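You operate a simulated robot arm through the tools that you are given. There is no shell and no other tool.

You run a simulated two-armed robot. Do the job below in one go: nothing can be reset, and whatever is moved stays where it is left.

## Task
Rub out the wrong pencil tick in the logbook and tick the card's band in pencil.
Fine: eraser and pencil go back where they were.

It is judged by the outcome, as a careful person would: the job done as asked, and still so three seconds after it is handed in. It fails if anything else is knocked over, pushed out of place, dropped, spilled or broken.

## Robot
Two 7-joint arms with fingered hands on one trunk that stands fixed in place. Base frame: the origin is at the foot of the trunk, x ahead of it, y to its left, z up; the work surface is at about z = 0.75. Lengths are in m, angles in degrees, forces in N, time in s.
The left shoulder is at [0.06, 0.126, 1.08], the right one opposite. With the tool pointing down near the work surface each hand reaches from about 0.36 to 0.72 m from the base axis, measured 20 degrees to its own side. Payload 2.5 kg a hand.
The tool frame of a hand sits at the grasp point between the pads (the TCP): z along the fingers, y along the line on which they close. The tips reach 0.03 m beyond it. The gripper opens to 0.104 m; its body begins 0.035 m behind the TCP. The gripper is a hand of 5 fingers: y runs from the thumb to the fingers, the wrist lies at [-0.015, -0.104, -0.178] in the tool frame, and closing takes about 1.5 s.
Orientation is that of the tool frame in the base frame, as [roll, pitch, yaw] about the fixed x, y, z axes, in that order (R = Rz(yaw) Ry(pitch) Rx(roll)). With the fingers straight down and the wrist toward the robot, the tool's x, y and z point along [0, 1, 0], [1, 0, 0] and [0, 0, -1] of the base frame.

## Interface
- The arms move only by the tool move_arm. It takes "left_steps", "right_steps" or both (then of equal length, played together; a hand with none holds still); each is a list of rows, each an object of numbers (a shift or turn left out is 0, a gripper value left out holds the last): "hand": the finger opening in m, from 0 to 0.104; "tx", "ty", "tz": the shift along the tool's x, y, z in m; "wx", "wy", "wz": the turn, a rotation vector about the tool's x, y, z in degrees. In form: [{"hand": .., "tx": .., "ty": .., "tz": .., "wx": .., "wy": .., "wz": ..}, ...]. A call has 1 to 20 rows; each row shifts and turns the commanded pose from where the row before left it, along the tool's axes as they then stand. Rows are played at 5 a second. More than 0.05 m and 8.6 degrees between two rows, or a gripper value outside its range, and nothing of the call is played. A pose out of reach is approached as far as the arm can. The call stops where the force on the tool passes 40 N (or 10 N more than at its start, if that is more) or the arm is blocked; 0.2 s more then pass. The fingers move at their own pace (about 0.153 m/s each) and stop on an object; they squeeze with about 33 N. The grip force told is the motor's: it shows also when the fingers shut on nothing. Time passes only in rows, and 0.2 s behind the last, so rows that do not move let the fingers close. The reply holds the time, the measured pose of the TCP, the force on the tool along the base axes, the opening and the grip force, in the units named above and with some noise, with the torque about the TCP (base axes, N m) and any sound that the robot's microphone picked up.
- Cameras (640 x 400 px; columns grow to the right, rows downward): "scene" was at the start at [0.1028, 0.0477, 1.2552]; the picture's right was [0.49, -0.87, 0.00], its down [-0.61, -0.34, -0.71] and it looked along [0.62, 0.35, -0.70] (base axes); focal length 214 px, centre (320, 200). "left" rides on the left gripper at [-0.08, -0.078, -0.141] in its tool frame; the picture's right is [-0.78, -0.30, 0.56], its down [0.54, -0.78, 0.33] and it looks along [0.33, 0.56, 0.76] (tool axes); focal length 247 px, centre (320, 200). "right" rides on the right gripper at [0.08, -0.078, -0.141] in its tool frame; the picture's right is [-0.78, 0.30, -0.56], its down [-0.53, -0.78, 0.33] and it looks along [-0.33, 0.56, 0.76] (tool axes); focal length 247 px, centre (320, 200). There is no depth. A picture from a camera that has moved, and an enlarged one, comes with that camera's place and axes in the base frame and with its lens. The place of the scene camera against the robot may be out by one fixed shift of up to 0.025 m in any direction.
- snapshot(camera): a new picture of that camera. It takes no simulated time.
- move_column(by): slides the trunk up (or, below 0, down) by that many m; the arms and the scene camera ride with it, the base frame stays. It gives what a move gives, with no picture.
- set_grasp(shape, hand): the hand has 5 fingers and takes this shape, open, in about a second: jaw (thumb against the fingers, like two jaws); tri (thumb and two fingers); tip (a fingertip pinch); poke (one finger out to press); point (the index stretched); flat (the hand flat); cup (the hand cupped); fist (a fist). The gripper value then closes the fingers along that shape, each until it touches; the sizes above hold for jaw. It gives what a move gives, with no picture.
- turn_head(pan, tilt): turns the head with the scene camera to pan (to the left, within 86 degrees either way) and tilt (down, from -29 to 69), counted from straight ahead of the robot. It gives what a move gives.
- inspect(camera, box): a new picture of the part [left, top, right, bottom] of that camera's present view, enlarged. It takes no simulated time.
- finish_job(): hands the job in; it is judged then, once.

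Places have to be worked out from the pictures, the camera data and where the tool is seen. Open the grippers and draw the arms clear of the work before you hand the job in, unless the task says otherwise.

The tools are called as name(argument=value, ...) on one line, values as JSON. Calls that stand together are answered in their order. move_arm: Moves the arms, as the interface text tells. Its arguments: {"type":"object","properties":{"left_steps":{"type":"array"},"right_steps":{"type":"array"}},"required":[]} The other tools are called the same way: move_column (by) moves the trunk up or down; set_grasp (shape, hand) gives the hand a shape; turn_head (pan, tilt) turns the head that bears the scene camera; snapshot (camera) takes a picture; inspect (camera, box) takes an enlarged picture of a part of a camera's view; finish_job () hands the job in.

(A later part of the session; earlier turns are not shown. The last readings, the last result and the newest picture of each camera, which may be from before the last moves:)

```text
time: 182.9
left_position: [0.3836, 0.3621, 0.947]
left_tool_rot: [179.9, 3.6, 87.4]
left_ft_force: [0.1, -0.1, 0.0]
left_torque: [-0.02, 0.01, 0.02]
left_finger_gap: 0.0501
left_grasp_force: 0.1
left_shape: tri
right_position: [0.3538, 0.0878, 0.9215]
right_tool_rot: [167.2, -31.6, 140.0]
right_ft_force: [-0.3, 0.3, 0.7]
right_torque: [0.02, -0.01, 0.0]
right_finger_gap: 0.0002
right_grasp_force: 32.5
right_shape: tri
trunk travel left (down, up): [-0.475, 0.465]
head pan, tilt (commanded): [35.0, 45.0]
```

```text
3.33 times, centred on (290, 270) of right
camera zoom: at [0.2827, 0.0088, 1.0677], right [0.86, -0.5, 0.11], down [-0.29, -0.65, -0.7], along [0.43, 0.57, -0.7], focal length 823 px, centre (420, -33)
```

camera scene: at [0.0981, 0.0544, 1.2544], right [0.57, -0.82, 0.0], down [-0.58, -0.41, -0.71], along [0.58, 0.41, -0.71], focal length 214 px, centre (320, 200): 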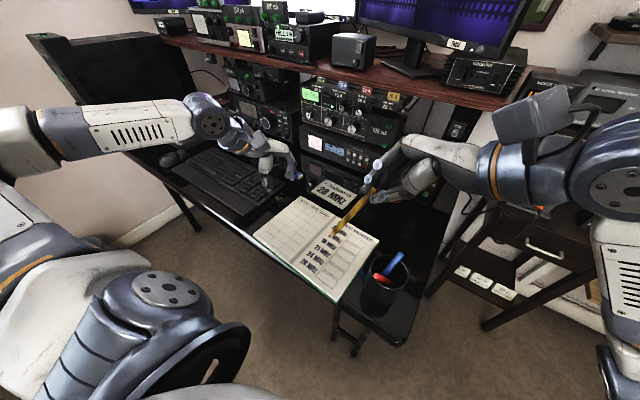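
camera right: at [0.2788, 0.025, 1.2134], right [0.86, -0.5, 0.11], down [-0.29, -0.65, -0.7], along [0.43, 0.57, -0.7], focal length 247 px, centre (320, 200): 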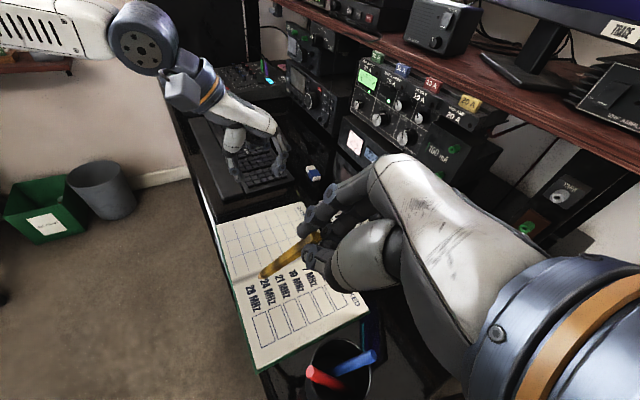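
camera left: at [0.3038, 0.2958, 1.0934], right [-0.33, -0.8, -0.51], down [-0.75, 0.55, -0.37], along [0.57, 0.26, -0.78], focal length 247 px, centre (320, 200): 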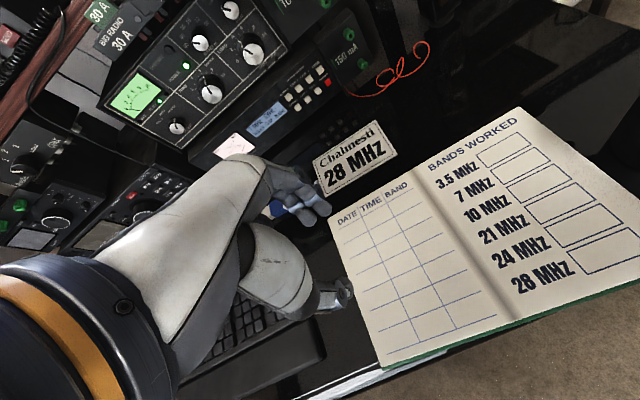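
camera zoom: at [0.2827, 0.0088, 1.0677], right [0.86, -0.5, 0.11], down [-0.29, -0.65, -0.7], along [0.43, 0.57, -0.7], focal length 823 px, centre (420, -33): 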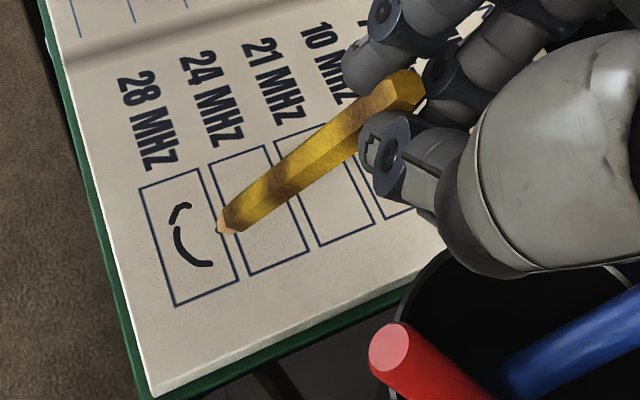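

A curved tick now stands in the 28 MHz box, with a small gap at its corner and a rather low right arm. I close the gap with a light touch at the corner.

move_arm(right_steps=[{"tx": 0.006, "ty": 0.0025, "tz": 0.0142}, {"tx": 0.0059, "ty": 0.0024, "tz": 0.0142}, {"tx": -0.003, "ty": -0.0011, "tz": 0.0048}, {"tx": -0.0015, "ty": -0.0005, "tz": 0.0024}, {"tx": -0.001, "ty": -0.0004, "tz": 0.0016}, {}])

inspect(camera="scene", box=[315, 250, 365, 290])

inspect(camera="left", box=[540, 190, 640, 270])

```text
time: 184.3
left_position: [0.3846, 0.3627, 0.9482]
left_tool_rot: [179.9, 3.7, 87.3]
left_ft_force: [0.4, -0.2, -0.5]
left_torque: [-0.04, -0.02, 0.01]
left_finger_gap: 0.0502
left_grasp_force: 0.0
left_shape: tri
right_position: [0.3424, 0.1115, 0.8945]
right_tool_rot: [167.0, -31.7, 140.1]
right_ft_force: [0.7, -1.3, 0.9]
right_torque: [0.01, 0.03, -0.04]
right_finger_gap: 0.0
right_grasp_force: 32.8
right_shape: tri
trunk travel left (down, up): [-0.475, 0.465]
head pan, tilt (commanded): [35.0, 45.0]
```

```text
10.00 times, centred on (340, 270) of scene
camera zoom: at [0.0981, 0.0543, 1.2545], right [0.57, -0.82, 0.0], down [-0.58, -0.41, -0.71], along [0.58, 0.41, -0.71], focal length 2145 px, centre (120, -500)
```

zoom: 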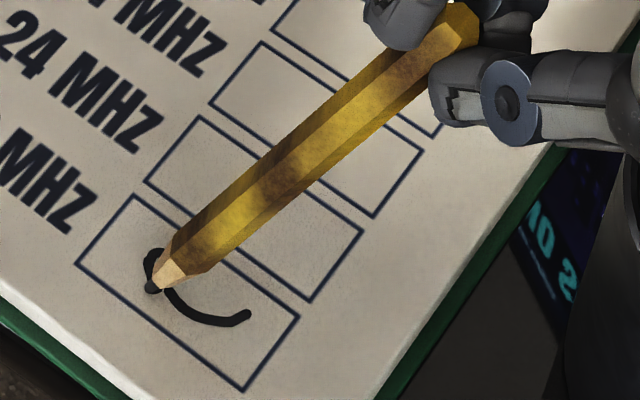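

```text
5.00 times, centred on (590, 230) of left
camera zoom: at [0.3038, 0.2957, 1.0934], right [-0.33, -0.79, -0.51], down [-0.75, 0.55, -0.37], along [0.57, 0.26, -0.78], focal length 1235 px, centre (-1030, 50)
```

zoom: 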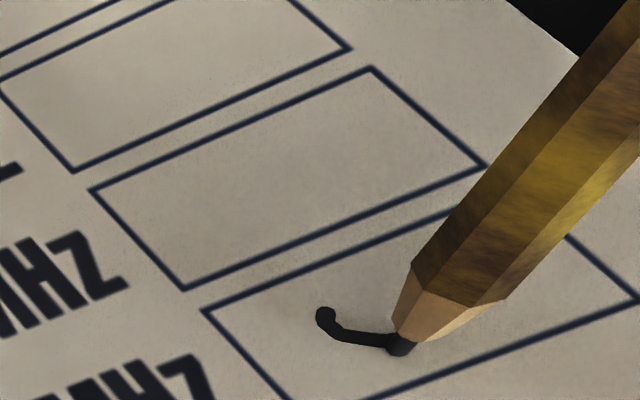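

The point rests exactly at the end of the first stroke. I drag it the few millimetres into the second stroke and lift.

move_arm(right_steps=[{"tx": -0.002, "ty": -0.0012, "tz": -0.0015}, {"tx": -0.0019, "ty": -0.0012, "tz": -0.0015}, {}, {"tx": 0.0052, "ty": 0.0019, "tz": -0.0083}, {"tx": 0.0105, "ty": 0.0038, "tz": -0.0166}, {}])

inspect(camera="scene", box=[315, 250, 365, 290])

inspect(camera="left", box=[540, 190, 640, 270])

```text
time: 185.7
left_position: [0.3837, 0.3632, 0.9475]
left_tool_rot: [179.9, 3.6, 87.3]
left_ft_force: [-1.0, 0.5, -0.1]
left_torque: [0.03, 0.0, -0.02]
left_finger_gap: 0.0501
left_grasp_force: 0.0
left_shape: tri
right_position: [0.3434, 0.1069, 0.9248]
right_tool_rot: [167.1, -31.7, 140.0]
right_ft_force: [0.0, 0.3, 0.5]
right_torque: [-0.02, -0.01, -0.02]
right_finger_gap: 0.0
right_grasp_force: 32.8
right_shape: tri
trunk travel left (down, up): [-0.475, 0.465]
head pan, tilt (commanded): [35.0, 45.0]
```

```text
10.00 times, centred on (340, 270) of scene
camera zoom: at [0.0981, 0.0544, 1.2544], right [0.57, -0.82, 0.0], down [-0.58, -0.41, -0.71], along [0.58, 0.41, -0.71], focal length 2145 px, centre (120, -500)
```

zoom: 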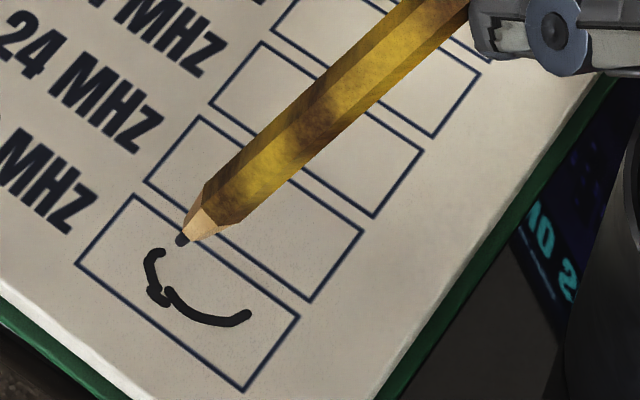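

```text
5.00 times, centred on (590, 230) of left
camera zoom: at [0.3038, 0.2958, 1.0934], right [-0.33, -0.8, -0.51], down [-0.75, 0.55, -0.37], along [0.57, 0.26, -0.78], focal length 1235 px, centre (-1030, 50)
```

zoom: 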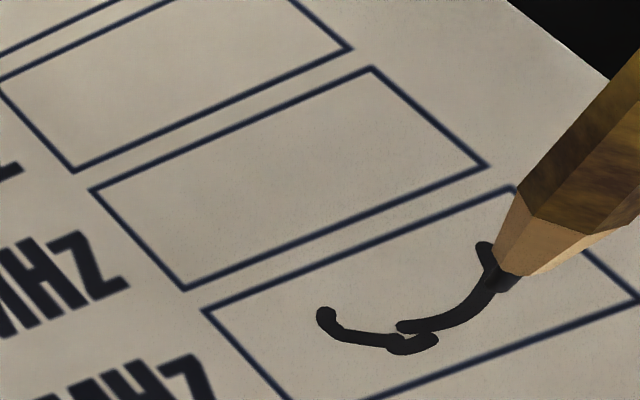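

The two strokes now join at the corner. To make it read more plainly as a tick I extend its right arm a little further up-right, staying inside the box.

move_arm(right_steps=[{"tx": -0.0122, "ty": -0.005, "tz": 0.0024}, {"tx": -0.0122, "ty": -0.0051, "tz": 0.0024}, {"tx": -0.003, "ty": -0.0011, "tz": 0.0048}, {"tx": -0.0015, "ty": -0.0005, "tz": 0.0024}, {"tx": -0.0015, "ty": -0.0006, "tz": 0.0024}, {}, {"tx": -0.00227, "ty": -0.00023, "tz": -0.00147}, {"tx": -0.00227, "ty": -0.00023, "tz": -0.00147}, {"tx": -0.00227, "ty": -0.00023, "tz": -0.00147}, {}, {"tx": 0.0052, "ty": 0.0019, "tz": -0.0083}, {"tx": 0.0105, "ty": 0.0038, "tz": -0.0166}, {"tx": 0.0157, "ty": 0.0057, "tz": -0.0249}, {}])

inspect(camera="scene", box=[315, 250, 365, 290])

inspect(camera="left", box=[540, 190, 640, 270])

inspect(camera="right", box=[220, 210, 360, 330])

```text
time: 188.7
left_position: [0.384, 0.3623, 0.9478]
left_tool_rot: [179.9, 3.6, 87.4]
left_ft_force: [-0.3, 1.0, 0.4]
left_torque: [0.02, 0.01, 0.01]
left_finger_gap: 0.0501
left_grasp_force: 0.0
left_shape: tri
right_position: [0.3573, 0.0833, 0.9534]
right_tool_rot: [167.2, -31.6, 140.0]
right_ft_force: [-0.1, -0.2, -0.4]
right_torque: [-0.04, 0.02, -0.01]
right_finger_gap: 0.0001
right_grasp_force: 32.3
right_shape: tri
trunk travel left (down, up): [-0.475, 0.465]
head pan, tilt (commanded): [35.0, 45.0]
```

```text
10.00 times, centred on (340, 270) of scene
camera zoom: at [0.0981, 0.0544, 1.2544], right [0.57, -0.82, 0.0], down [-0.58, -0.41, -0.71], along [0.58, 0.41, -0.71], focal length 2145 px, centre (120, -500)
```

zoom: 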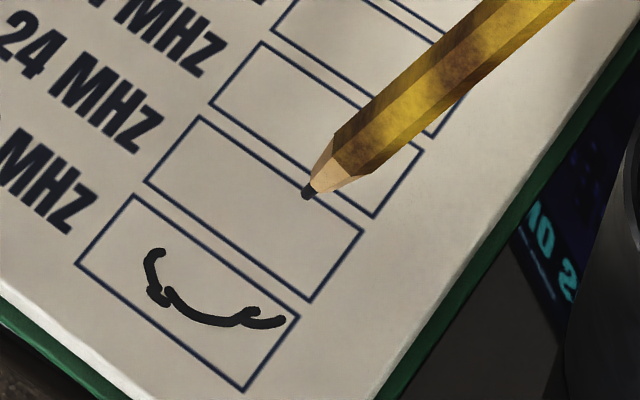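

```text
5.00 times, centred on (590, 230) of left
camera zoom: at [0.3038, 0.2958, 1.0934], right [-0.33, -0.8, -0.51], down [-0.75, 0.55, -0.37], along [0.57, 0.26, -0.78], focal length 1235 px, centre (-1030, 50)
```

zoom: 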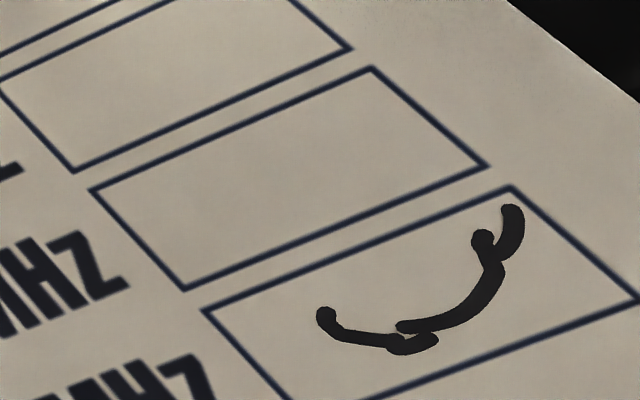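

```text
3.33 times, centred on (290, 270) of right
camera zoom: at [0.2857, 0.0032, 1.1005], right [0.86, -0.5, 0.11], down [-0.29, -0.65, -0.7], along [0.43, 0.57, -0.7], focal length 823 px, centre (420, -33)
```

zoom: 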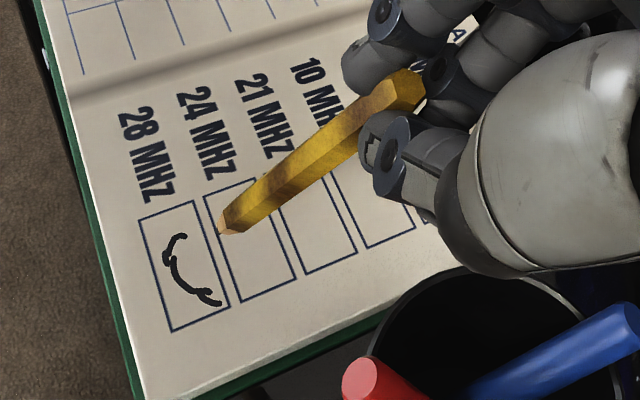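

The tick is complete and lies wholly inside the 28 MHz box. Now I retrace my way with the pencil: up, back over to the right, and turn the hand to the attitude in which it came out of the cup.

move_arm(right_steps=[{"tx": 0.0199, "ty": 0.0072, "tz": -0.0315}, {"tx": 0.0199, "ty": 0.0072, "tz": -0.0315}, {"tx": 0.0199, "ty": 0.0073, "tz": -0.0316}, {"tx": -0.036, "ty": 0.0042, "tz": -0.0218}, {"tx": -0.036, "ty": 0.0042, "tz": -0.0218}, {"tx": -0.036, "ty": 0.0042, "tz": -0.0218}, {"tx": -0.0362, "ty": 0.004, "tz": -0.0218}, {"wx": 2.306, "wy": -0.62, "wz": 7.08}, {"wx": 2.306, "wy": -0.62, "wz": 7.08}, {"wx": 2.306, "wy": -0.62, "wz": 7.08}, {"wx": 2.306, "wy": -0.62, "wz": 7.08}, {"wx": 2.306, "wy": -0.62, "wz": 7.08}, {"wx": 2.306, "wy": -0.62, "wz": 7.08}, {"wx": 2.306, "wy": -0.62, "wz": 7.08}, {"wx": 2.306, "wy": -0.62, "wz": 7.08}, {}])

snapshot(camera="right")

inspect(camera="scene", box=[240, 180, 420, 310])

```text
time: 192.1
left_position: [0.3847, 0.3619, 0.9479]
left_tool_rot: [180.0, 3.6, 87.3]
left_ft_force: [-0.3, 0.0, -0.1]
left_torque: [-0.03, 0.01, -0.02]
left_finger_gap: 0.0502
left_grasp_force: 0.0
left_shape: tri
right_position: [0.485, -0.0282, 1.0683]
right_tool_rot: [-146.7, -15.1, 80.3]
right_ft_force: [0.2, -0.1, -0.6]
right_torque: [0.0, -0.04, 0.0]
right_finger_gap: 0.0001
right_grasp_force: 32.8
right_shape: tri
trunk travel left (down, up): [-0.475, 0.465]
head pan, tilt (commanded): [35.0, 45.0]
```

```text
taken
camera right: at [0.505, 0.0038, 1.2456], right [0.4, -0.91, 0.09], down [-0.91, -0.4, 0.0], along [0.03, -0.08, -1.0], focal length 247 px, centre (320, 200)
```

right: 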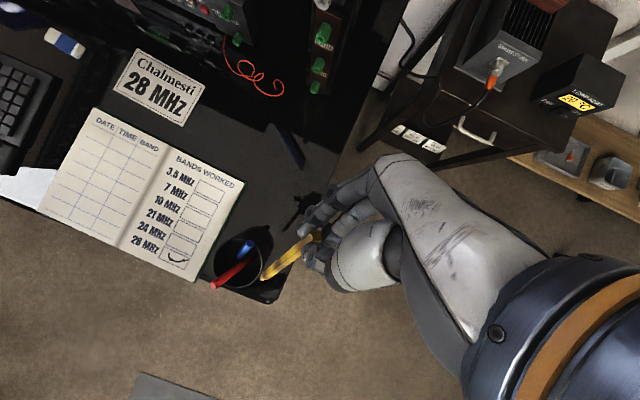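

```text
3.08 times, centred on (330, 245) of scene
camera zoom: at [0.0981, 0.0544, 1.2544], right [0.57, -0.82, 0.0], down [-0.58, -0.41, -0.71], along [0.58, 0.41, -0.71], focal length 660 px, centre (289, 62)
```

zoom: 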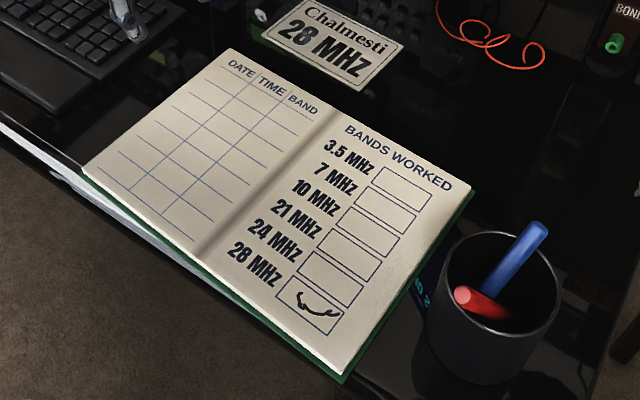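

The layout is otherwise unchanged. I lower to where the pencil had just cleared the cup and look straight down into it before inserting.

move_arm(right_steps=[{"tx": -0.0067, "ty": 0.0135, "tz": 0.0205}, {"tx": -0.0067, "ty": 0.0135, "tz": 0.0205}, {"tx": -0.0067, "ty": 0.0135, "tz": 0.0205}, {}])

inspect(camera="right", box=[180, 180, 360, 320])

inspect(camera="scene", box=[340, 200, 460, 310])

```text
time: 193.1
left_position: [0.3844, 0.3631, 0.9474]
left_tool_rot: [179.9, 3.6, 87.3]
left_ft_force: [0.3, 0.8, 0.1]
left_torque: [-0.02, 0.0, -0.01]
left_finger_gap: 0.0504
left_grasp_force: 0.1
left_shape: tri
right_position: [0.4855, -0.0292, 0.9912]
right_tool_rot: [-146.6, -15.2, 80.2]
right_ft_force: [0.0, 0.5, -0.5]
right_torque: [0.03, 0.0, -0.02]
right_finger_gap: 0.0001
right_grasp_force: 32.8
right_shape: tri
trunk travel left (down, up): [-0.475, 0.465]
head pan, tilt (commanded): [35.0, 45.0]
```

```text
2.86 times, centred on (270, 250) of right
camera zoom: at [0.5047, 0.0032, 1.1689], right [0.4, -0.91, 0.09], down [-0.91, -0.41, 0.0], along [0.03, -0.08, -1.0], focal length 706 px, centre (463, 57)
```

zoom: 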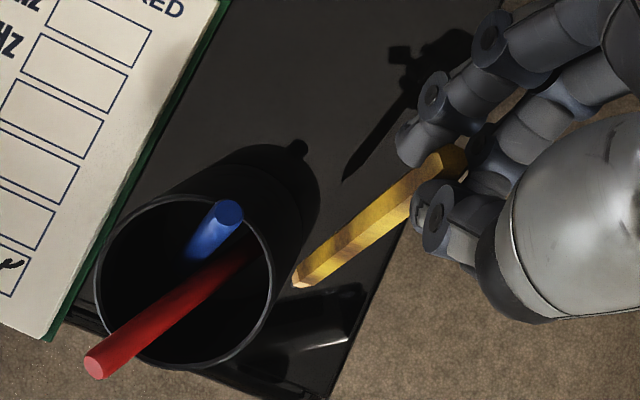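

```text
3.64 times, centred on (400, 255) of scene
camera zoom: at [0.0981, 0.0543, 1.2544], right [0.57, -0.82, 0.0], down [-0.58, -0.41, -0.71], along [0.58, 0.41, -0.71], focal length 780 px, centre (29, 0)
```

zoom: 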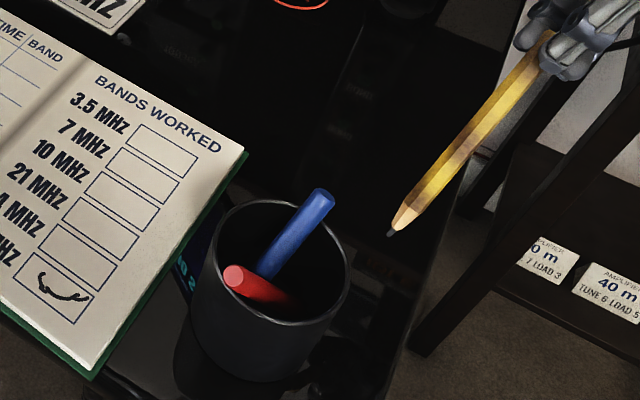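

The way in is clear: red and blue leave the right side of the cup free. I slide the pencil back down along its own axis, most of the way, and check.

move_arm(right_steps=[{"tz": 0.02}, {"tz": 0.02}, {"tz": 0.02}, {"tz": 0.02}, {}])

inspect(camera="right", box=[180, 160, 380, 310])

inspect(camera="scene", box=[340, 220, 440, 310])

```text
time: 194.3
left_position: [0.3851, 0.3637, 0.9472]
left_tool_rot: [179.9, 3.6, 87.3]
left_ft_force: [0.1, 0.5, 0.0]
left_torque: [-0.01, 0.0, 0.03]
left_finger_gap: 0.0501
left_grasp_force: 0.0
left_shape: tri
right_position: [0.4459, -0.0037, 0.9266]
right_tool_rot: [-146.7, -15.2, 80.2]
right_ft_force: [0.0, 0.6, -0.5]
right_torque: [0.02, 0.02, -0.01]
right_finger_gap: 0.0
right_grasp_force: 32.9
right_shape: tri
trunk travel left (down, up): [-0.475, 0.465]
head pan, tilt (commanded): [35.0, 45.0]
```

```text
2.67 times, centred on (280, 235) of right
camera zoom: at [0.4652, 0.028, 1.1043], right [0.4, -0.91, 0.09], down [-0.91, -0.41, 0.0], along [0.03, -0.08, -1.0], focal length 659 px, centre (427, 107)
```

zoom: 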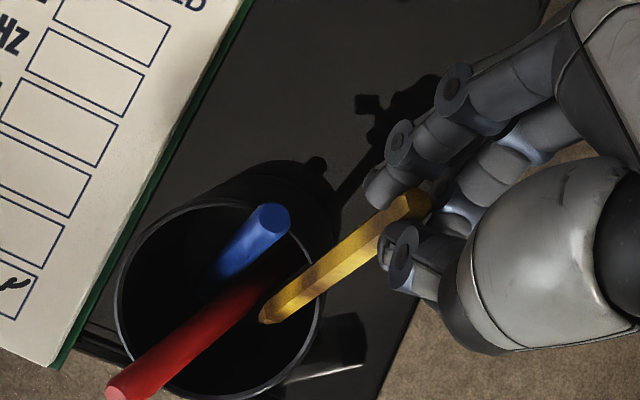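

```text
4.44 times, centred on (390, 265) of scene
camera zoom: at [0.0981, 0.0544, 1.2544], right [0.57, -0.82, 0.0], down [-0.58, -0.41, -0.71], along [0.58, 0.41, -0.71], focal length 953 px, centre (9, -89)
```

zoom: 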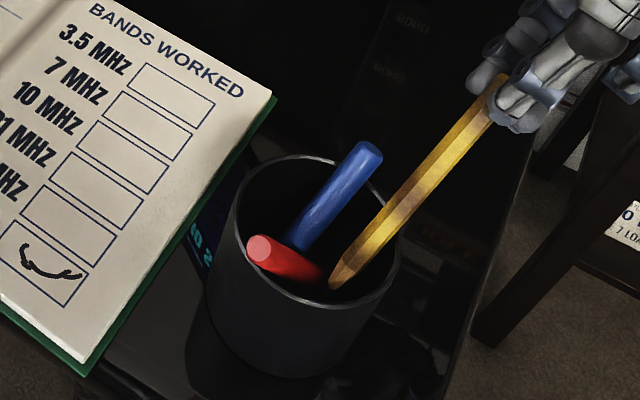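

The point is inside the cup, just beside the red pen. I continue another 4 cm along the axis.

move_arm(right_steps=[{"tz": 0.015}, {"tz": 0.015}, {"tz": 0.01}, {}])

inspect(camera="right", box=[180, 160, 380, 310])

inspect(camera="scene", box=[340, 220, 440, 310])

```text
time: 195.3
left_position: [0.3853, 0.3628, 0.9475]
left_tool_rot: [180.0, 3.6, 87.3]
left_ft_force: [1.1, 0.2, -0.1]
left_torque: [0.03, -0.01, 0.02]
left_finger_gap: 0.0502
left_grasp_force: 0.0
left_shape: tri
right_position: [0.4264, 0.0081, 0.8942]
right_tool_rot: [-146.8, -15.2, 80.4]
right_ft_force: [0.2, 0.7, 0.7]
right_torque: [0.02, 0.04, -0.04]
right_finger_gap: 0.0
right_grasp_force: 32.8
right_shape: tri
trunk travel left (down, up): [-0.475, 0.465]
head pan, tilt (commanded): [35.0, 45.0]
```

```text
2.67 times, centred on (280, 235) of right
camera zoom: at [0.4445, 0.0403, 1.072], right [0.4, -0.91, 0.09], down [-0.91, -0.41, 0.0], along [0.03, -0.08, -1.0], focal length 659 px, centre (427, 107)
```

zoom: 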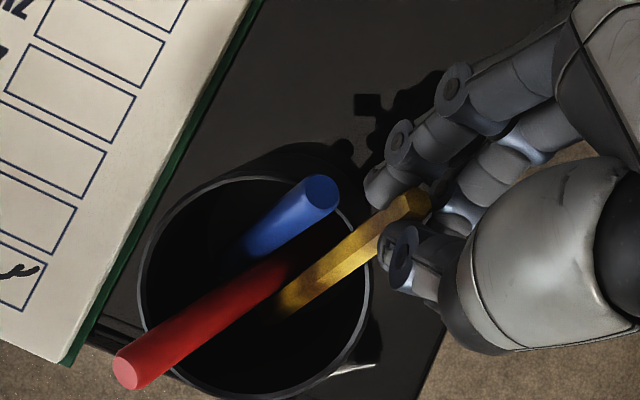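

```text
4.44 times, centred on (390, 265) of scene
camera zoom: at [0.0981, 0.0543, 1.2544], right [0.57, -0.82, 0.0], down [-0.58, -0.41, -0.71], along [0.58, 0.41, -0.71], focal length 953 px, centre (9, -89)
```

zoom: 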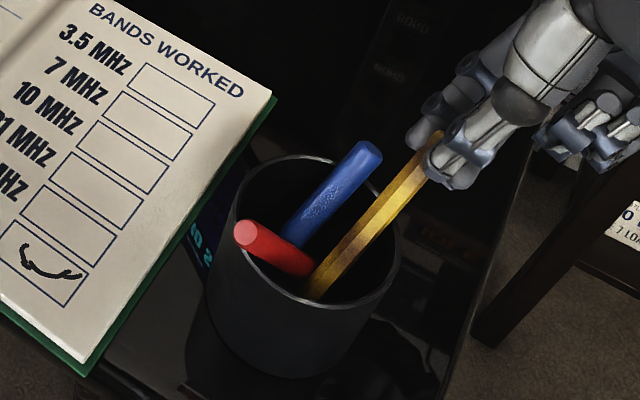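

The red pen shifted slightly but stays well inside. I ease the pencil down the last centimetre and a half, watching the force.

move_arm(right_steps=[{"tz": 0.005}, {"tz": 0.004}, {}])

inspect(camera="right", box=[180, 160, 380, 310])

inspect(camera="scene", box=[340, 220, 440, 310])

```text
time: 196.1
left_position: [0.3841, 0.3644, 0.9481]
left_tool_rot: [179.9, 3.6, 87.2]
left_ft_force: [0.2, -0.5, 0.5]
left_torque: [-0.02, 0.0, -0.02]
left_finger_gap: 0.0502
left_grasp_force: 0.1
left_shape: tri
right_position: [0.4197, 0.0108, 0.8885]
right_tool_rot: [-146.7, -15.2, 80.2]
right_ft_force: [0.7, 0.6, 0.9]
right_torque: [0.05, -0.04, -0.02]
right_finger_gap: 0.0
right_grasp_force: 33.0
right_shape: tri
trunk travel left (down, up): [-0.475, 0.465]
head pan, tilt (commanded): [35.0, 45.0]
```

```text
2.67 times, centred on (280, 235) of right
camera zoom: at [0.4396, 0.0428, 1.0649], right [0.4, -0.91, 0.09], down [-0.91, -0.41, 0.0], along [0.03, -0.08, -1.0], focal length 659 px, centre (427, 107)
```

zoom: 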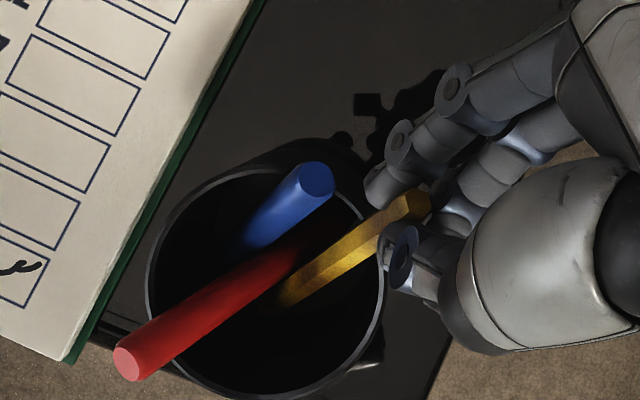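

```text
4.44 times, centred on (390, 265) of scene
camera zoom: at [0.098, 0.0544, 1.2544], right [0.57, -0.82, 0.0], down [-0.58, -0.41, -0.71], along [0.58, 0.41, -0.71], focal length 953 px, centre (9, -89)
```

zoom: 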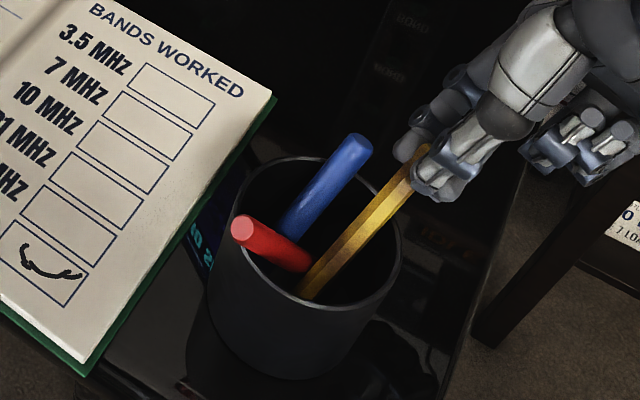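

Nearly at the bottom with only light forces. I go 5 mm more, then open the fingers gradually to let the pencil rest.

move_arm(right_steps=[{"tz": 0.003}, {"tz": 0.002}, {}])

move_arm(right_steps=[{"hand": 0.006}, {}, {"hand": 0.012}, {}, {"hand": 0.02}, {}, {}])

inspect(camera="right", box=[180, 160, 380, 310])

inspect(camera="scene", box=[340, 220, 440, 310])

```text
time: 196.9
left_position: [0.3845, 0.363, 0.9467]
left_tool_rot: [179.9, 3.6, 87.3]
left_ft_force: [-0.4, 0.0, 0.0]
left_torque: [-0.03, 0.03, 0.02]
left_finger_gap: 0.0503
left_grasp_force: 0.1
left_shape: tri
right_position: [0.4173, 0.0122, 0.8828]
right_tool_rot: [-146.7, -15.2, 80.2]
right_ft_force: [0.9, -0.2, 2.3]
right_torque: [0.05, -0.03, 0.01]
right_finger_gap: 0.0
right_grasp_force: 33.9
right_shape: tri
trunk travel left (down, up): [-0.475, 0.465]
head pan, tilt (commanded): [35.0, 45.0]
```

```text
time: 198.5
left_position: [0.3852, 0.3629, 0.9476]
left_tool_rot: [179.9, 3.6, 87.3]
left_ft_force: [0.8, 0.7, -0.6]
left_torque: [-0.02, -0.03, 0.0]
left_finger_gap: 0.0503
left_grasp_force: 0.1
left_shape: tri
right_position: [0.4173, 0.0126, 0.8827]
right_tool_rot: [-146.7, -15.2, 80.2]
right_ft_force: [0.5, 0.3, 0.3]
right_torque: [0.03, 0.02, 0.0]
right_finger_gap: 0.0198
right_grasp_force: 0.1
right_shape: tri
trunk travel left (down, up): [-0.475, 0.465]
head pan, tilt (commanded): [35.0, 45.0]
```

```text
2.67 times, centred on (280, 235) of right
camera zoom: at [0.4373, 0.0445, 1.0609], right [0.4, -0.91, 0.09], down [-0.91, -0.41, 0.0], along [0.03, -0.08, -1.0], focal length 659 px, centre (427, 107)
```

zoom: 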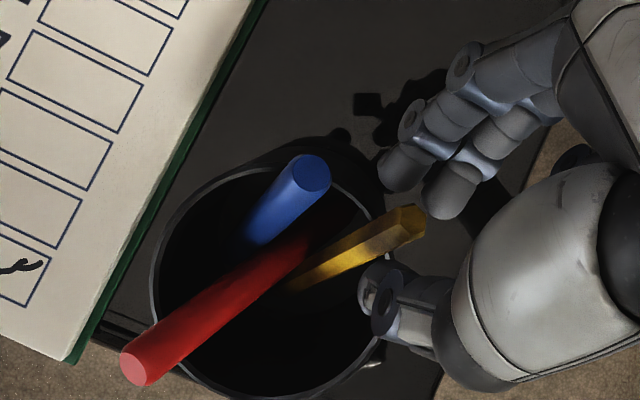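

```text
4.44 times, centred on (390, 265) of scene
camera zoom: at [0.0981, 0.0543, 1.2544], right [0.57, -0.82, 0.0], down [-0.58, -0.41, -0.71], along [0.58, 0.41, -0.71], focal length 953 px, centre (9, -89)
```

zoom: 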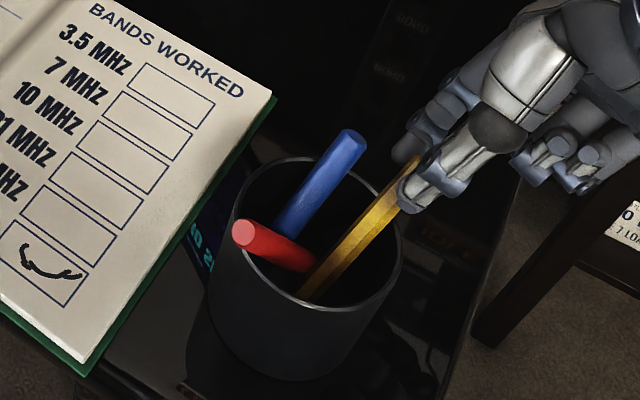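

Released; the pencil rests in the cup on its own. I open a bit more and withdraw straight along its axis.

move_arm(right_steps=[{"hand": 0.035}, {}, {"tz": -0.015}, {"tz": -0.025}, {"tz": -0.035}, {"tz": -0.035}, {}])

inspect(camera="right", box=[150, 170, 330, 320])

inspect(camera="scene", box=[240, 180, 420, 310])

```text
time: 200.1
left_position: [0.3851, 0.3636, 0.9471]
left_tool_rot: [179.9, 3.6, 87.3]
left_ft_force: [-0.2, 0.6, 0.0]
left_torque: [-0.01, 0.01, 0.04]
left_finger_gap: 0.0503
left_grasp_force: 0.1
left_shape: tri
right_position: [0.4732, -0.0223, 0.9721]
right_tool_rot: [-146.7, -15.2, 80.1]
right_ft_force: [-0.5, -0.2, -0.5]
right_torque: [-0.03, -0.02, 0.02]
right_finger_gap: 0.0347
right_grasp_force: 0.1
right_shape: tri
trunk travel left (down, up): [-0.475, 0.465]
head pan, tilt (commanded): [35.0, 45.0]
```

```text
2.67 times, centred on (240, 245) of right
camera zoom: at [0.4939, 0.0097, 1.1495], right [0.4, -0.91, 0.09], down [-0.91, -0.41, 0.0], along [0.03, -0.08, -1.0], focal length 659 px, centre (533, 80)
```

zoom: 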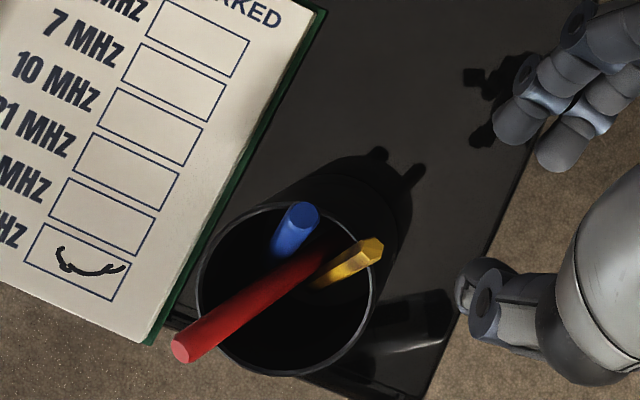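

```text
3.08 times, centred on (330, 245) of scene
camera zoom: at [0.0981, 0.0543, 1.2544], right [0.57, -0.82, 0.0], down [-0.58, -0.41, -0.71], along [0.58, 0.41, -0.71], focal length 660 px, centre (289, 62)
```

zoom: 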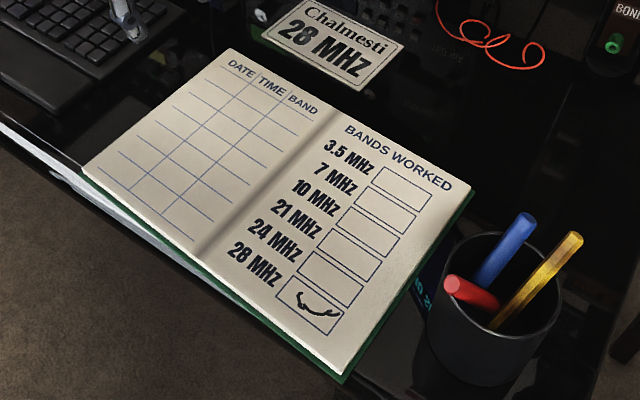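

The pencil is back. Now the cup must go back to its place; I compare it in the identical scene view used before it was dragged (rim then spanned x 245–457 with top at y 103).

inspect(camera="scene", box=[360, 230, 430, 300])

inspect(camera="right", box=[190, 220, 310, 320])

```text
5.71 times, centred on (395, 265) of scene
camera zoom: at [0.0981, 0.0543, 1.2544], right [0.57, -0.82, 0.0], down [-0.58, -0.41, -0.71], along [0.58, 0.41, -0.71], focal length 1226 px, centre (-109, -171)
```

zoom: 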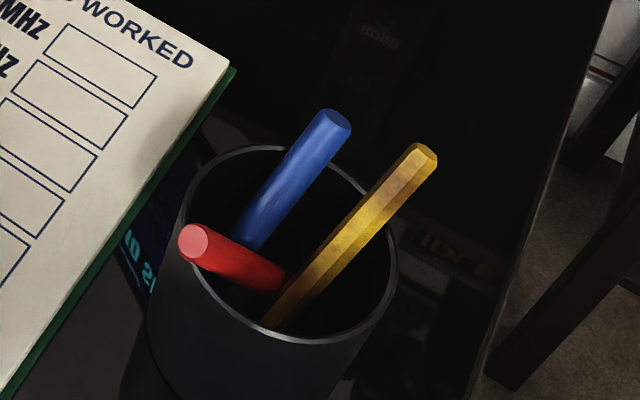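

```text
4.00 times, centred on (250, 270) of right
camera zoom: at [0.4939, 0.0097, 1.1495], right [0.4, -0.91, 0.09], down [-0.91, -0.41, 0.0], along [0.03, -0.08, -1.0], focal length 988 px, centre (600, -80)
```

zoom: 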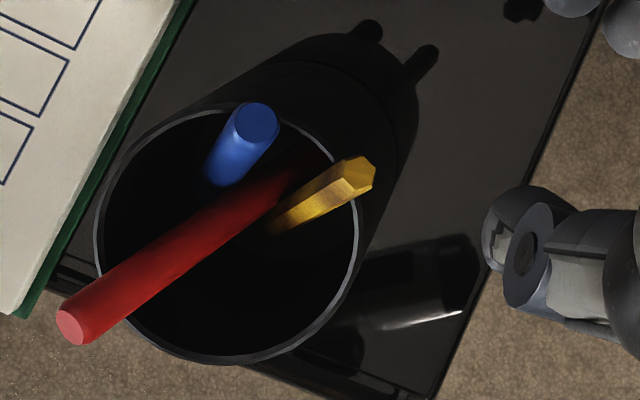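

The cup needs to move by about (+0.033, −0.012). I'll take its wall at the free near-right part of the rim between the right hand's thumb (outside) and two fingers (inside) and draw it back; first I lift, turn the hand upright to yaw +50°, and hover above that spot.

move_arm(right_steps=[{"tx": 0.0079, "ty": -0.0159, "tz": -0.0242}, {"tx": 0.0079, "ty": -0.0159, "tz": -0.0242}, {"wx": -2.772, "wy": -3.8, "wz": -6.66}, {"wx": -2.772, "wy": -3.8, "wz": -6.66}, {"wx": -2.772, "wy": -3.8, "wz": -6.66}, {"wx": -2.772, "wy": -3.8, "wz": -6.66}, {"wx": -2.772, "wy": -3.8, "wz": -6.66}, {"wx": -2.772, "wy": -3.8, "wz": -6.66}, {"wx": -2.772, "wy": -3.8, "wz": -6.66}, {"wx": -2.772, "wy": -3.8, "wz": -6.66}, {"tx": 0.0307, "ty": -0.0118, "tz": 0.0205}, {"tx": 0.0307, "ty": -0.0118, "tz": 0.0205}, {"tx": 0.0307, "ty": -0.0118, "tz": 0.0205}, {"tx": 0.0307, "ty": -0.0118, "tz": 0.0205}, {"hand": 0.022}, {}])

snapshot(camera="right")

inspect(camera="scene", box=[340, 200, 460, 310])

```text
time: 203.5
left_position: [0.3853, 0.362, 0.9475]
left_tool_rot: [179.8, 3.6, 87.3]
left_ft_force: [0.2, 0.6, -0.6]
left_torque: [0.0, -0.02, -0.03]
left_finger_gap: 0.0501
left_grasp_force: 0.1
left_shape: tri
right_position: [0.3485, 0.0213, 0.9505]
right_tool_rot: [-179.9, 0.0, 140.0]
right_ft_force: [-0.2, -0.4, 0.4]
right_torque: [-0.04, 0.0, -0.01]
right_finger_gap: 0.0223
right_grasp_force: 0.0
right_shape: tri
trunk travel left (down, up): [-0.475, 0.465]
head pan, tilt (commanded): [35.0, 45.0]
```

```text
taken
camera right: at [0.2381, 0.0134, 1.0933], right [0.78, -0.27, 0.56], down [-0.09, -0.94, -0.33], along [0.61, 0.21, -0.76], focal length 247 px, centre (320, 200)
```

right: 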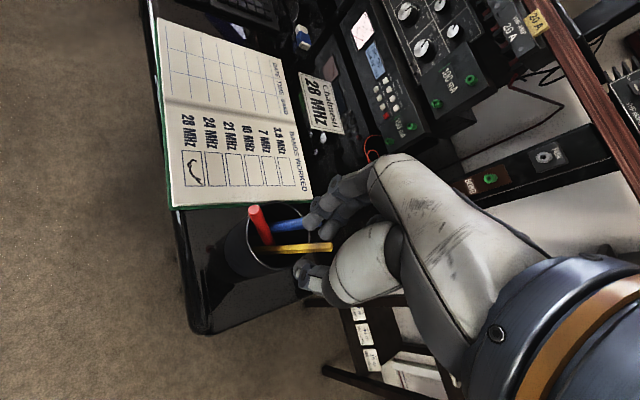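

```text
3.64 times, centred on (400, 255) of scene
camera zoom: at [0.0981, 0.0543, 1.2544], right [0.57, -0.82, 0.0], down [-0.58, -0.41, -0.71], along [0.58, 0.41, -0.71], focal length 780 px, centre (29, 0)
```

zoom: 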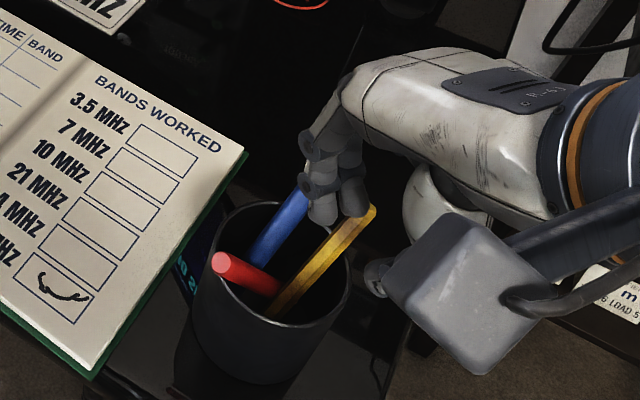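

From here the curled fingers would come down on the pencil. The free stretch of rim on the book side, between red and blue pens, suits better (thumb inside, two fingers outside). I turn the hand to yaw +95° and hover over that spot.

move_arm(right_steps=[{"hand": 0.03, "tz": -0.02}, {"wz": -7.5}, {"wz": -7.5}, {"wz": -7.5}, {"wz": -7.5}, {"wz": -7.5}, {"wz": -7.5}, {"tx": -0.0137, "ty": 0.0324}, {"tx": -0.0137, "ty": 0.0324}, {"tz": 0.02}, {}])

inspect(camera="right", box=[200, 140, 420, 300])

inspect(camera="scene", box=[340, 200, 460, 310])

inspect(camera="left", box=[440, 20, 640, 200])

```text
time: 205.9
left_position: [0.3849, 0.3627, 0.9471]
left_tool_rot: [179.9, 3.6, 87.3]
left_ft_force: [0.5, -0.5, 0.3]
left_torque: [0.03, -0.02, 0.0]
left_finger_gap: 0.0499
left_grasp_force: 0.0
left_shape: tri
right_position: [0.3703, 0.0881, 0.9492]
right_tool_rot: [180.0, -0.1, -175.1]
right_ft_force: [0.3, -0.4, 0.4]
right_torque: [0.0, 0.02, 0.02]
right_finger_gap: 0.0295
right_grasp_force: 0.0
right_shape: tri
trunk travel left (down, up): [-0.475, 0.465]
head pan, tilt (commanded): [35.0, 45.0]
```

```text
2.50 times, centred on (310, 220) of right
camera zoom: at [0.2988, 0.0034, 1.0918], right [0.75, 0.36, 0.56], down [0.6, -0.73, -0.33], along [0.28, 0.58, -0.76], focal length 617 px, centre (345, 150)
```

zoom: 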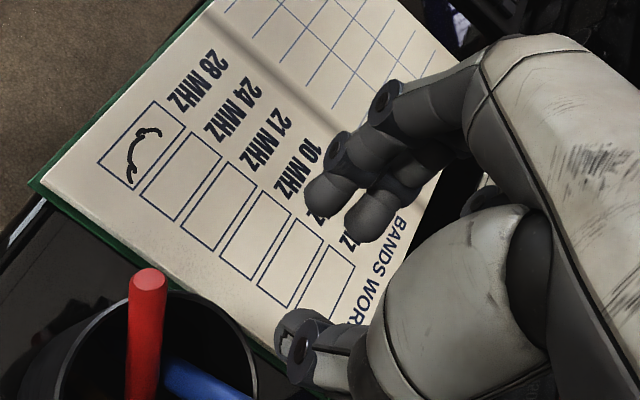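

```text
3.64 times, centred on (400, 255) of scene
camera zoom: at [0.0981, 0.0543, 1.2544], right [0.57, -0.82, 0.0], down [-0.58, -0.41, -0.71], along [0.58, 0.41, -0.71], focal length 780 px, centre (29, 0)
```

zoom: 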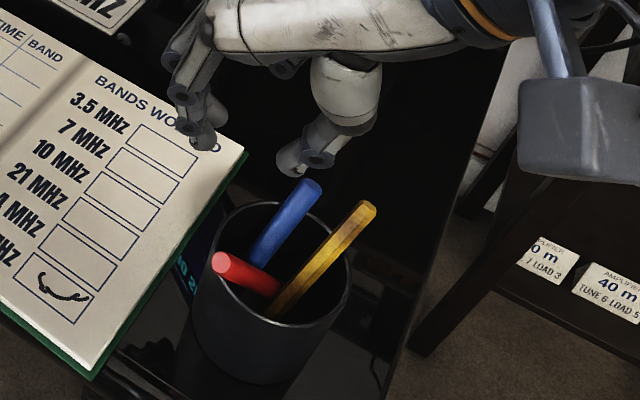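

```text
2.22 times, centred on (540, 110) of left
camera zoom: at [0.3038, 0.2957, 1.0934], right [-0.33, -0.79, -0.51], down [-0.75, 0.55, -0.37], along [0.57, 0.26, -0.78], focal length 549 px, centre (-169, 400)
```

zoom: 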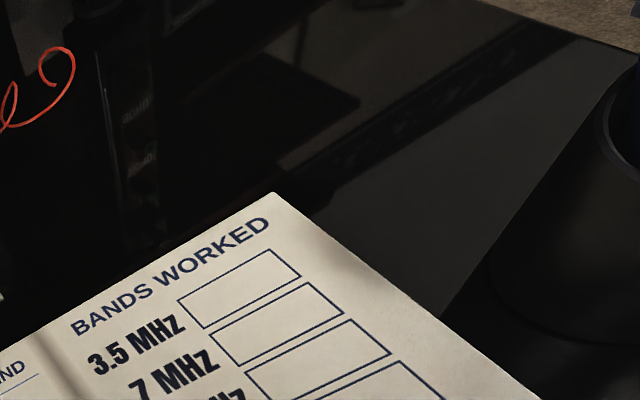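

The hand reaches well there. I descend to just above the rim and verify the rim lies between thumb and fingers.

move_arm(right_steps=[{"tz": 0.025}, {"tz": 0.025}, {"tz": 0.015}, {}])

inspect(camera="right", box=[200, 140, 420, 300])

inspect(camera="scene", box=[350, 220, 430, 300])

```text
time: 206.9
left_position: [0.3846, 0.3635, 0.9475]
left_tool_rot: [179.9, 3.6, 87.3]
left_ft_force: [0.3, 0.4, -0.1]
left_torque: [0.0, 0.02, 0.03]
left_finger_gap: 0.0502
left_grasp_force: 0.1
left_shape: tri
right_position: [0.3699, 0.0888, 0.8857]
right_tool_rot: [180.0, 0.0, -175.0]
right_ft_force: [0.1, -0.9, -0.3]
right_torque: [0.02, -0.04, 0.0]
right_finger_gap: 0.0298
right_grasp_force: 0.0
right_shape: tri
trunk travel left (down, up): [-0.475, 0.465]
head pan, tilt (commanded): [35.0, 45.0]
```

```text
2.50 times, centred on (310, 220) of right
camera zoom: at [0.2986, 0.0039, 1.0277], right [0.75, 0.36, 0.56], down [0.6, -0.73, -0.33], along [0.28, 0.58, -0.76], focal length 617 px, centre (345, 150)
```

zoom: 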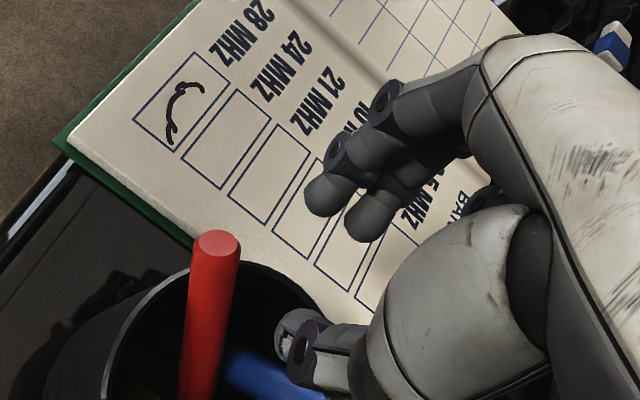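

```text
5.00 times, centred on (390, 260) of scene
camera zoom: at [0.0981, 0.0543, 1.2544], right [0.57, -0.82, 0.0], down [-0.58, -0.41, -0.71], along [0.58, 0.41, -0.71], focal length 1072 px, centre (-30, -100)
```

zoom: 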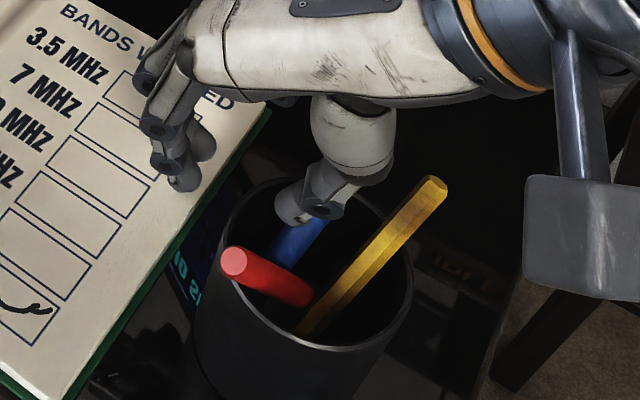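

The rim passes about 1 cm nearer the thumb than the pinch centre, so I shift 6 mm inward and descend so the tips reach about 8 mm below the rim.

move_arm(right_steps=[{"ty": -0.006}, {"tz": 0.009}, {"tz": 0.009}, {}])

inspect(camera="right", box=[220, 160, 400, 300])

inspect(camera="scene", box=[350, 220, 430, 300])

```text
time: 207.9
left_position: [0.3855, 0.3628, 0.9474]
left_tool_rot: [179.9, 3.6, 87.4]
left_ft_force: [0.1, -0.2, 0.4]
left_torque: [-0.02, 0.0, 0.0]
left_finger_gap: 0.0502
left_grasp_force: 0.1
left_shape: tri
right_position: [0.371, 0.0829, 0.8664]
right_tool_rot: [-180.0, 0.0, -175.0]
right_ft_force: [1.2, 0.4, 0.5]
right_torque: [-0.03, 0.0, -0.01]
right_finger_gap: 0.0299
right_grasp_force: 0.0
right_shape: tri
trunk travel left (down, up): [-0.475, 0.465]
head pan, tilt (commanded): [35.0, 45.0]
```

```text
2.86 times, centred on (310, 230) of right
camera zoom: at [0.2995, -0.002, 1.0099], right [0.75, 0.36, 0.56], down [0.6, -0.73, -0.33], along [0.28, 0.58, -0.76], focal length 706 px, centre (349, 114)
```

zoom: 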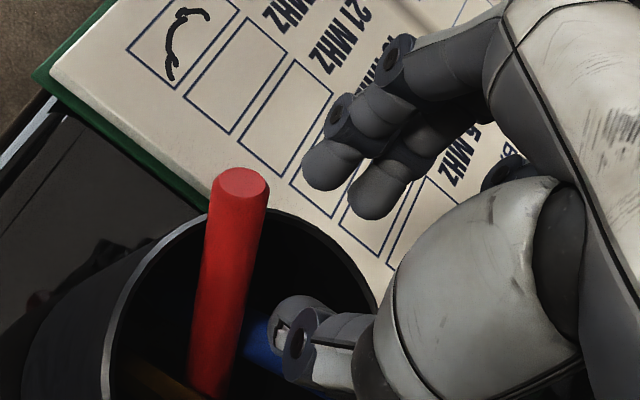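

```text
5.00 times, centred on (390, 260) of scene
camera zoom: at [0.0981, 0.0543, 1.2544], right [0.57, -0.82, 0.0], down [-0.58, -0.41, -0.71], along [0.58, 0.41, -0.71], focal length 1072 px, centre (-30, -100)
```

zoom: 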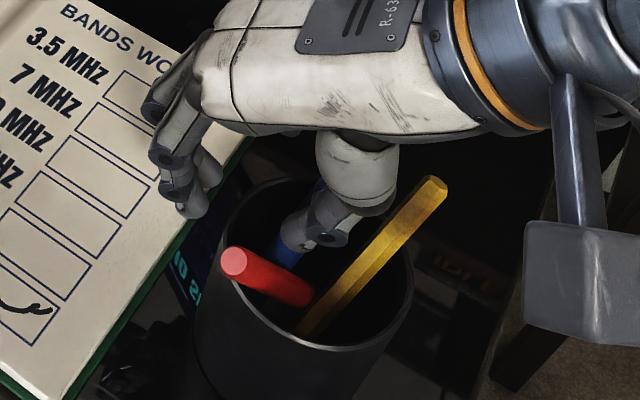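

Thumb inside, fingers outside, rim in between. I close on the wall.

move_arm(right_steps=[{"hand": 0.02}, {}, {"hand": 0.01}, {}, {"hand": 0.0}, {}, {}])

inspect(camera="right", box=[220, 160, 400, 300])

inspect(camera="scene", box=[350, 220, 430, 300])

```text
time: 209.5
left_position: [0.3849, 0.3626, 0.9476]
left_tool_rot: [179.8, 3.6, 87.3]
left_ft_force: [-0.9, -0.2, -0.6]
left_torque: [0.0, 0.0, 0.0]
left_finger_gap: 0.0503
left_grasp_force: 0.1
left_shape: tri
right_position: [0.3704, 0.0831, 0.8676]
right_tool_rot: [179.9, 0.0, -175.0]
right_ft_force: [0.2, 0.6, 5.6]
right_torque: [0.06, 0.07, -0.05]
right_finger_gap: 0.0004
right_grasp_force: 33.2
right_shape: tri
trunk travel left (down, up): [-0.475, 0.465]
head pan, tilt (commanded): [35.0, 45.0]
```

```text
2.86 times, centred on (310, 230) of right
camera zoom: at [0.2992, -0.0019, 1.0106], right [0.75, 0.36, 0.56], down [0.6, -0.73, -0.33], along [0.28, 0.58, -0.76], focal length 706 px, centre (349, 114)
```

zoom: 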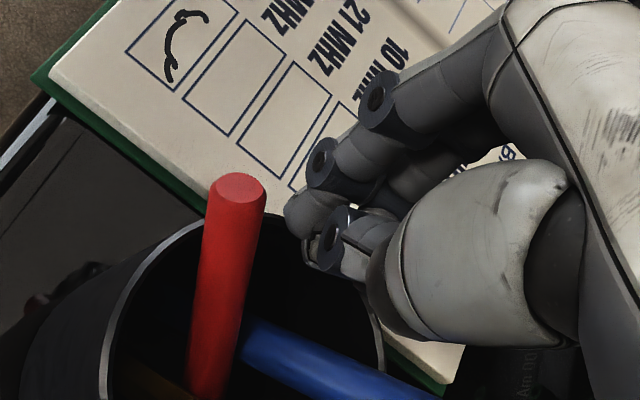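

```text
5.00 times, centred on (390, 260) of scene
camera zoom: at [0.0978, 0.0543, 1.2545], right [0.57, -0.82, 0.0], down [-0.58, -0.41, -0.71], along [0.58, 0.41, -0.71], focal length 1072 px, centre (-30, -100)
```

zoom: 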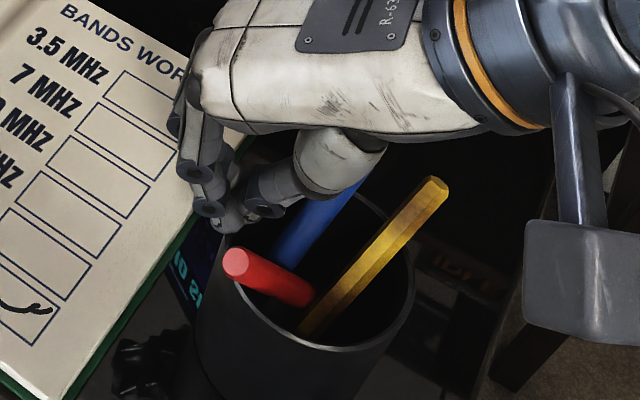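

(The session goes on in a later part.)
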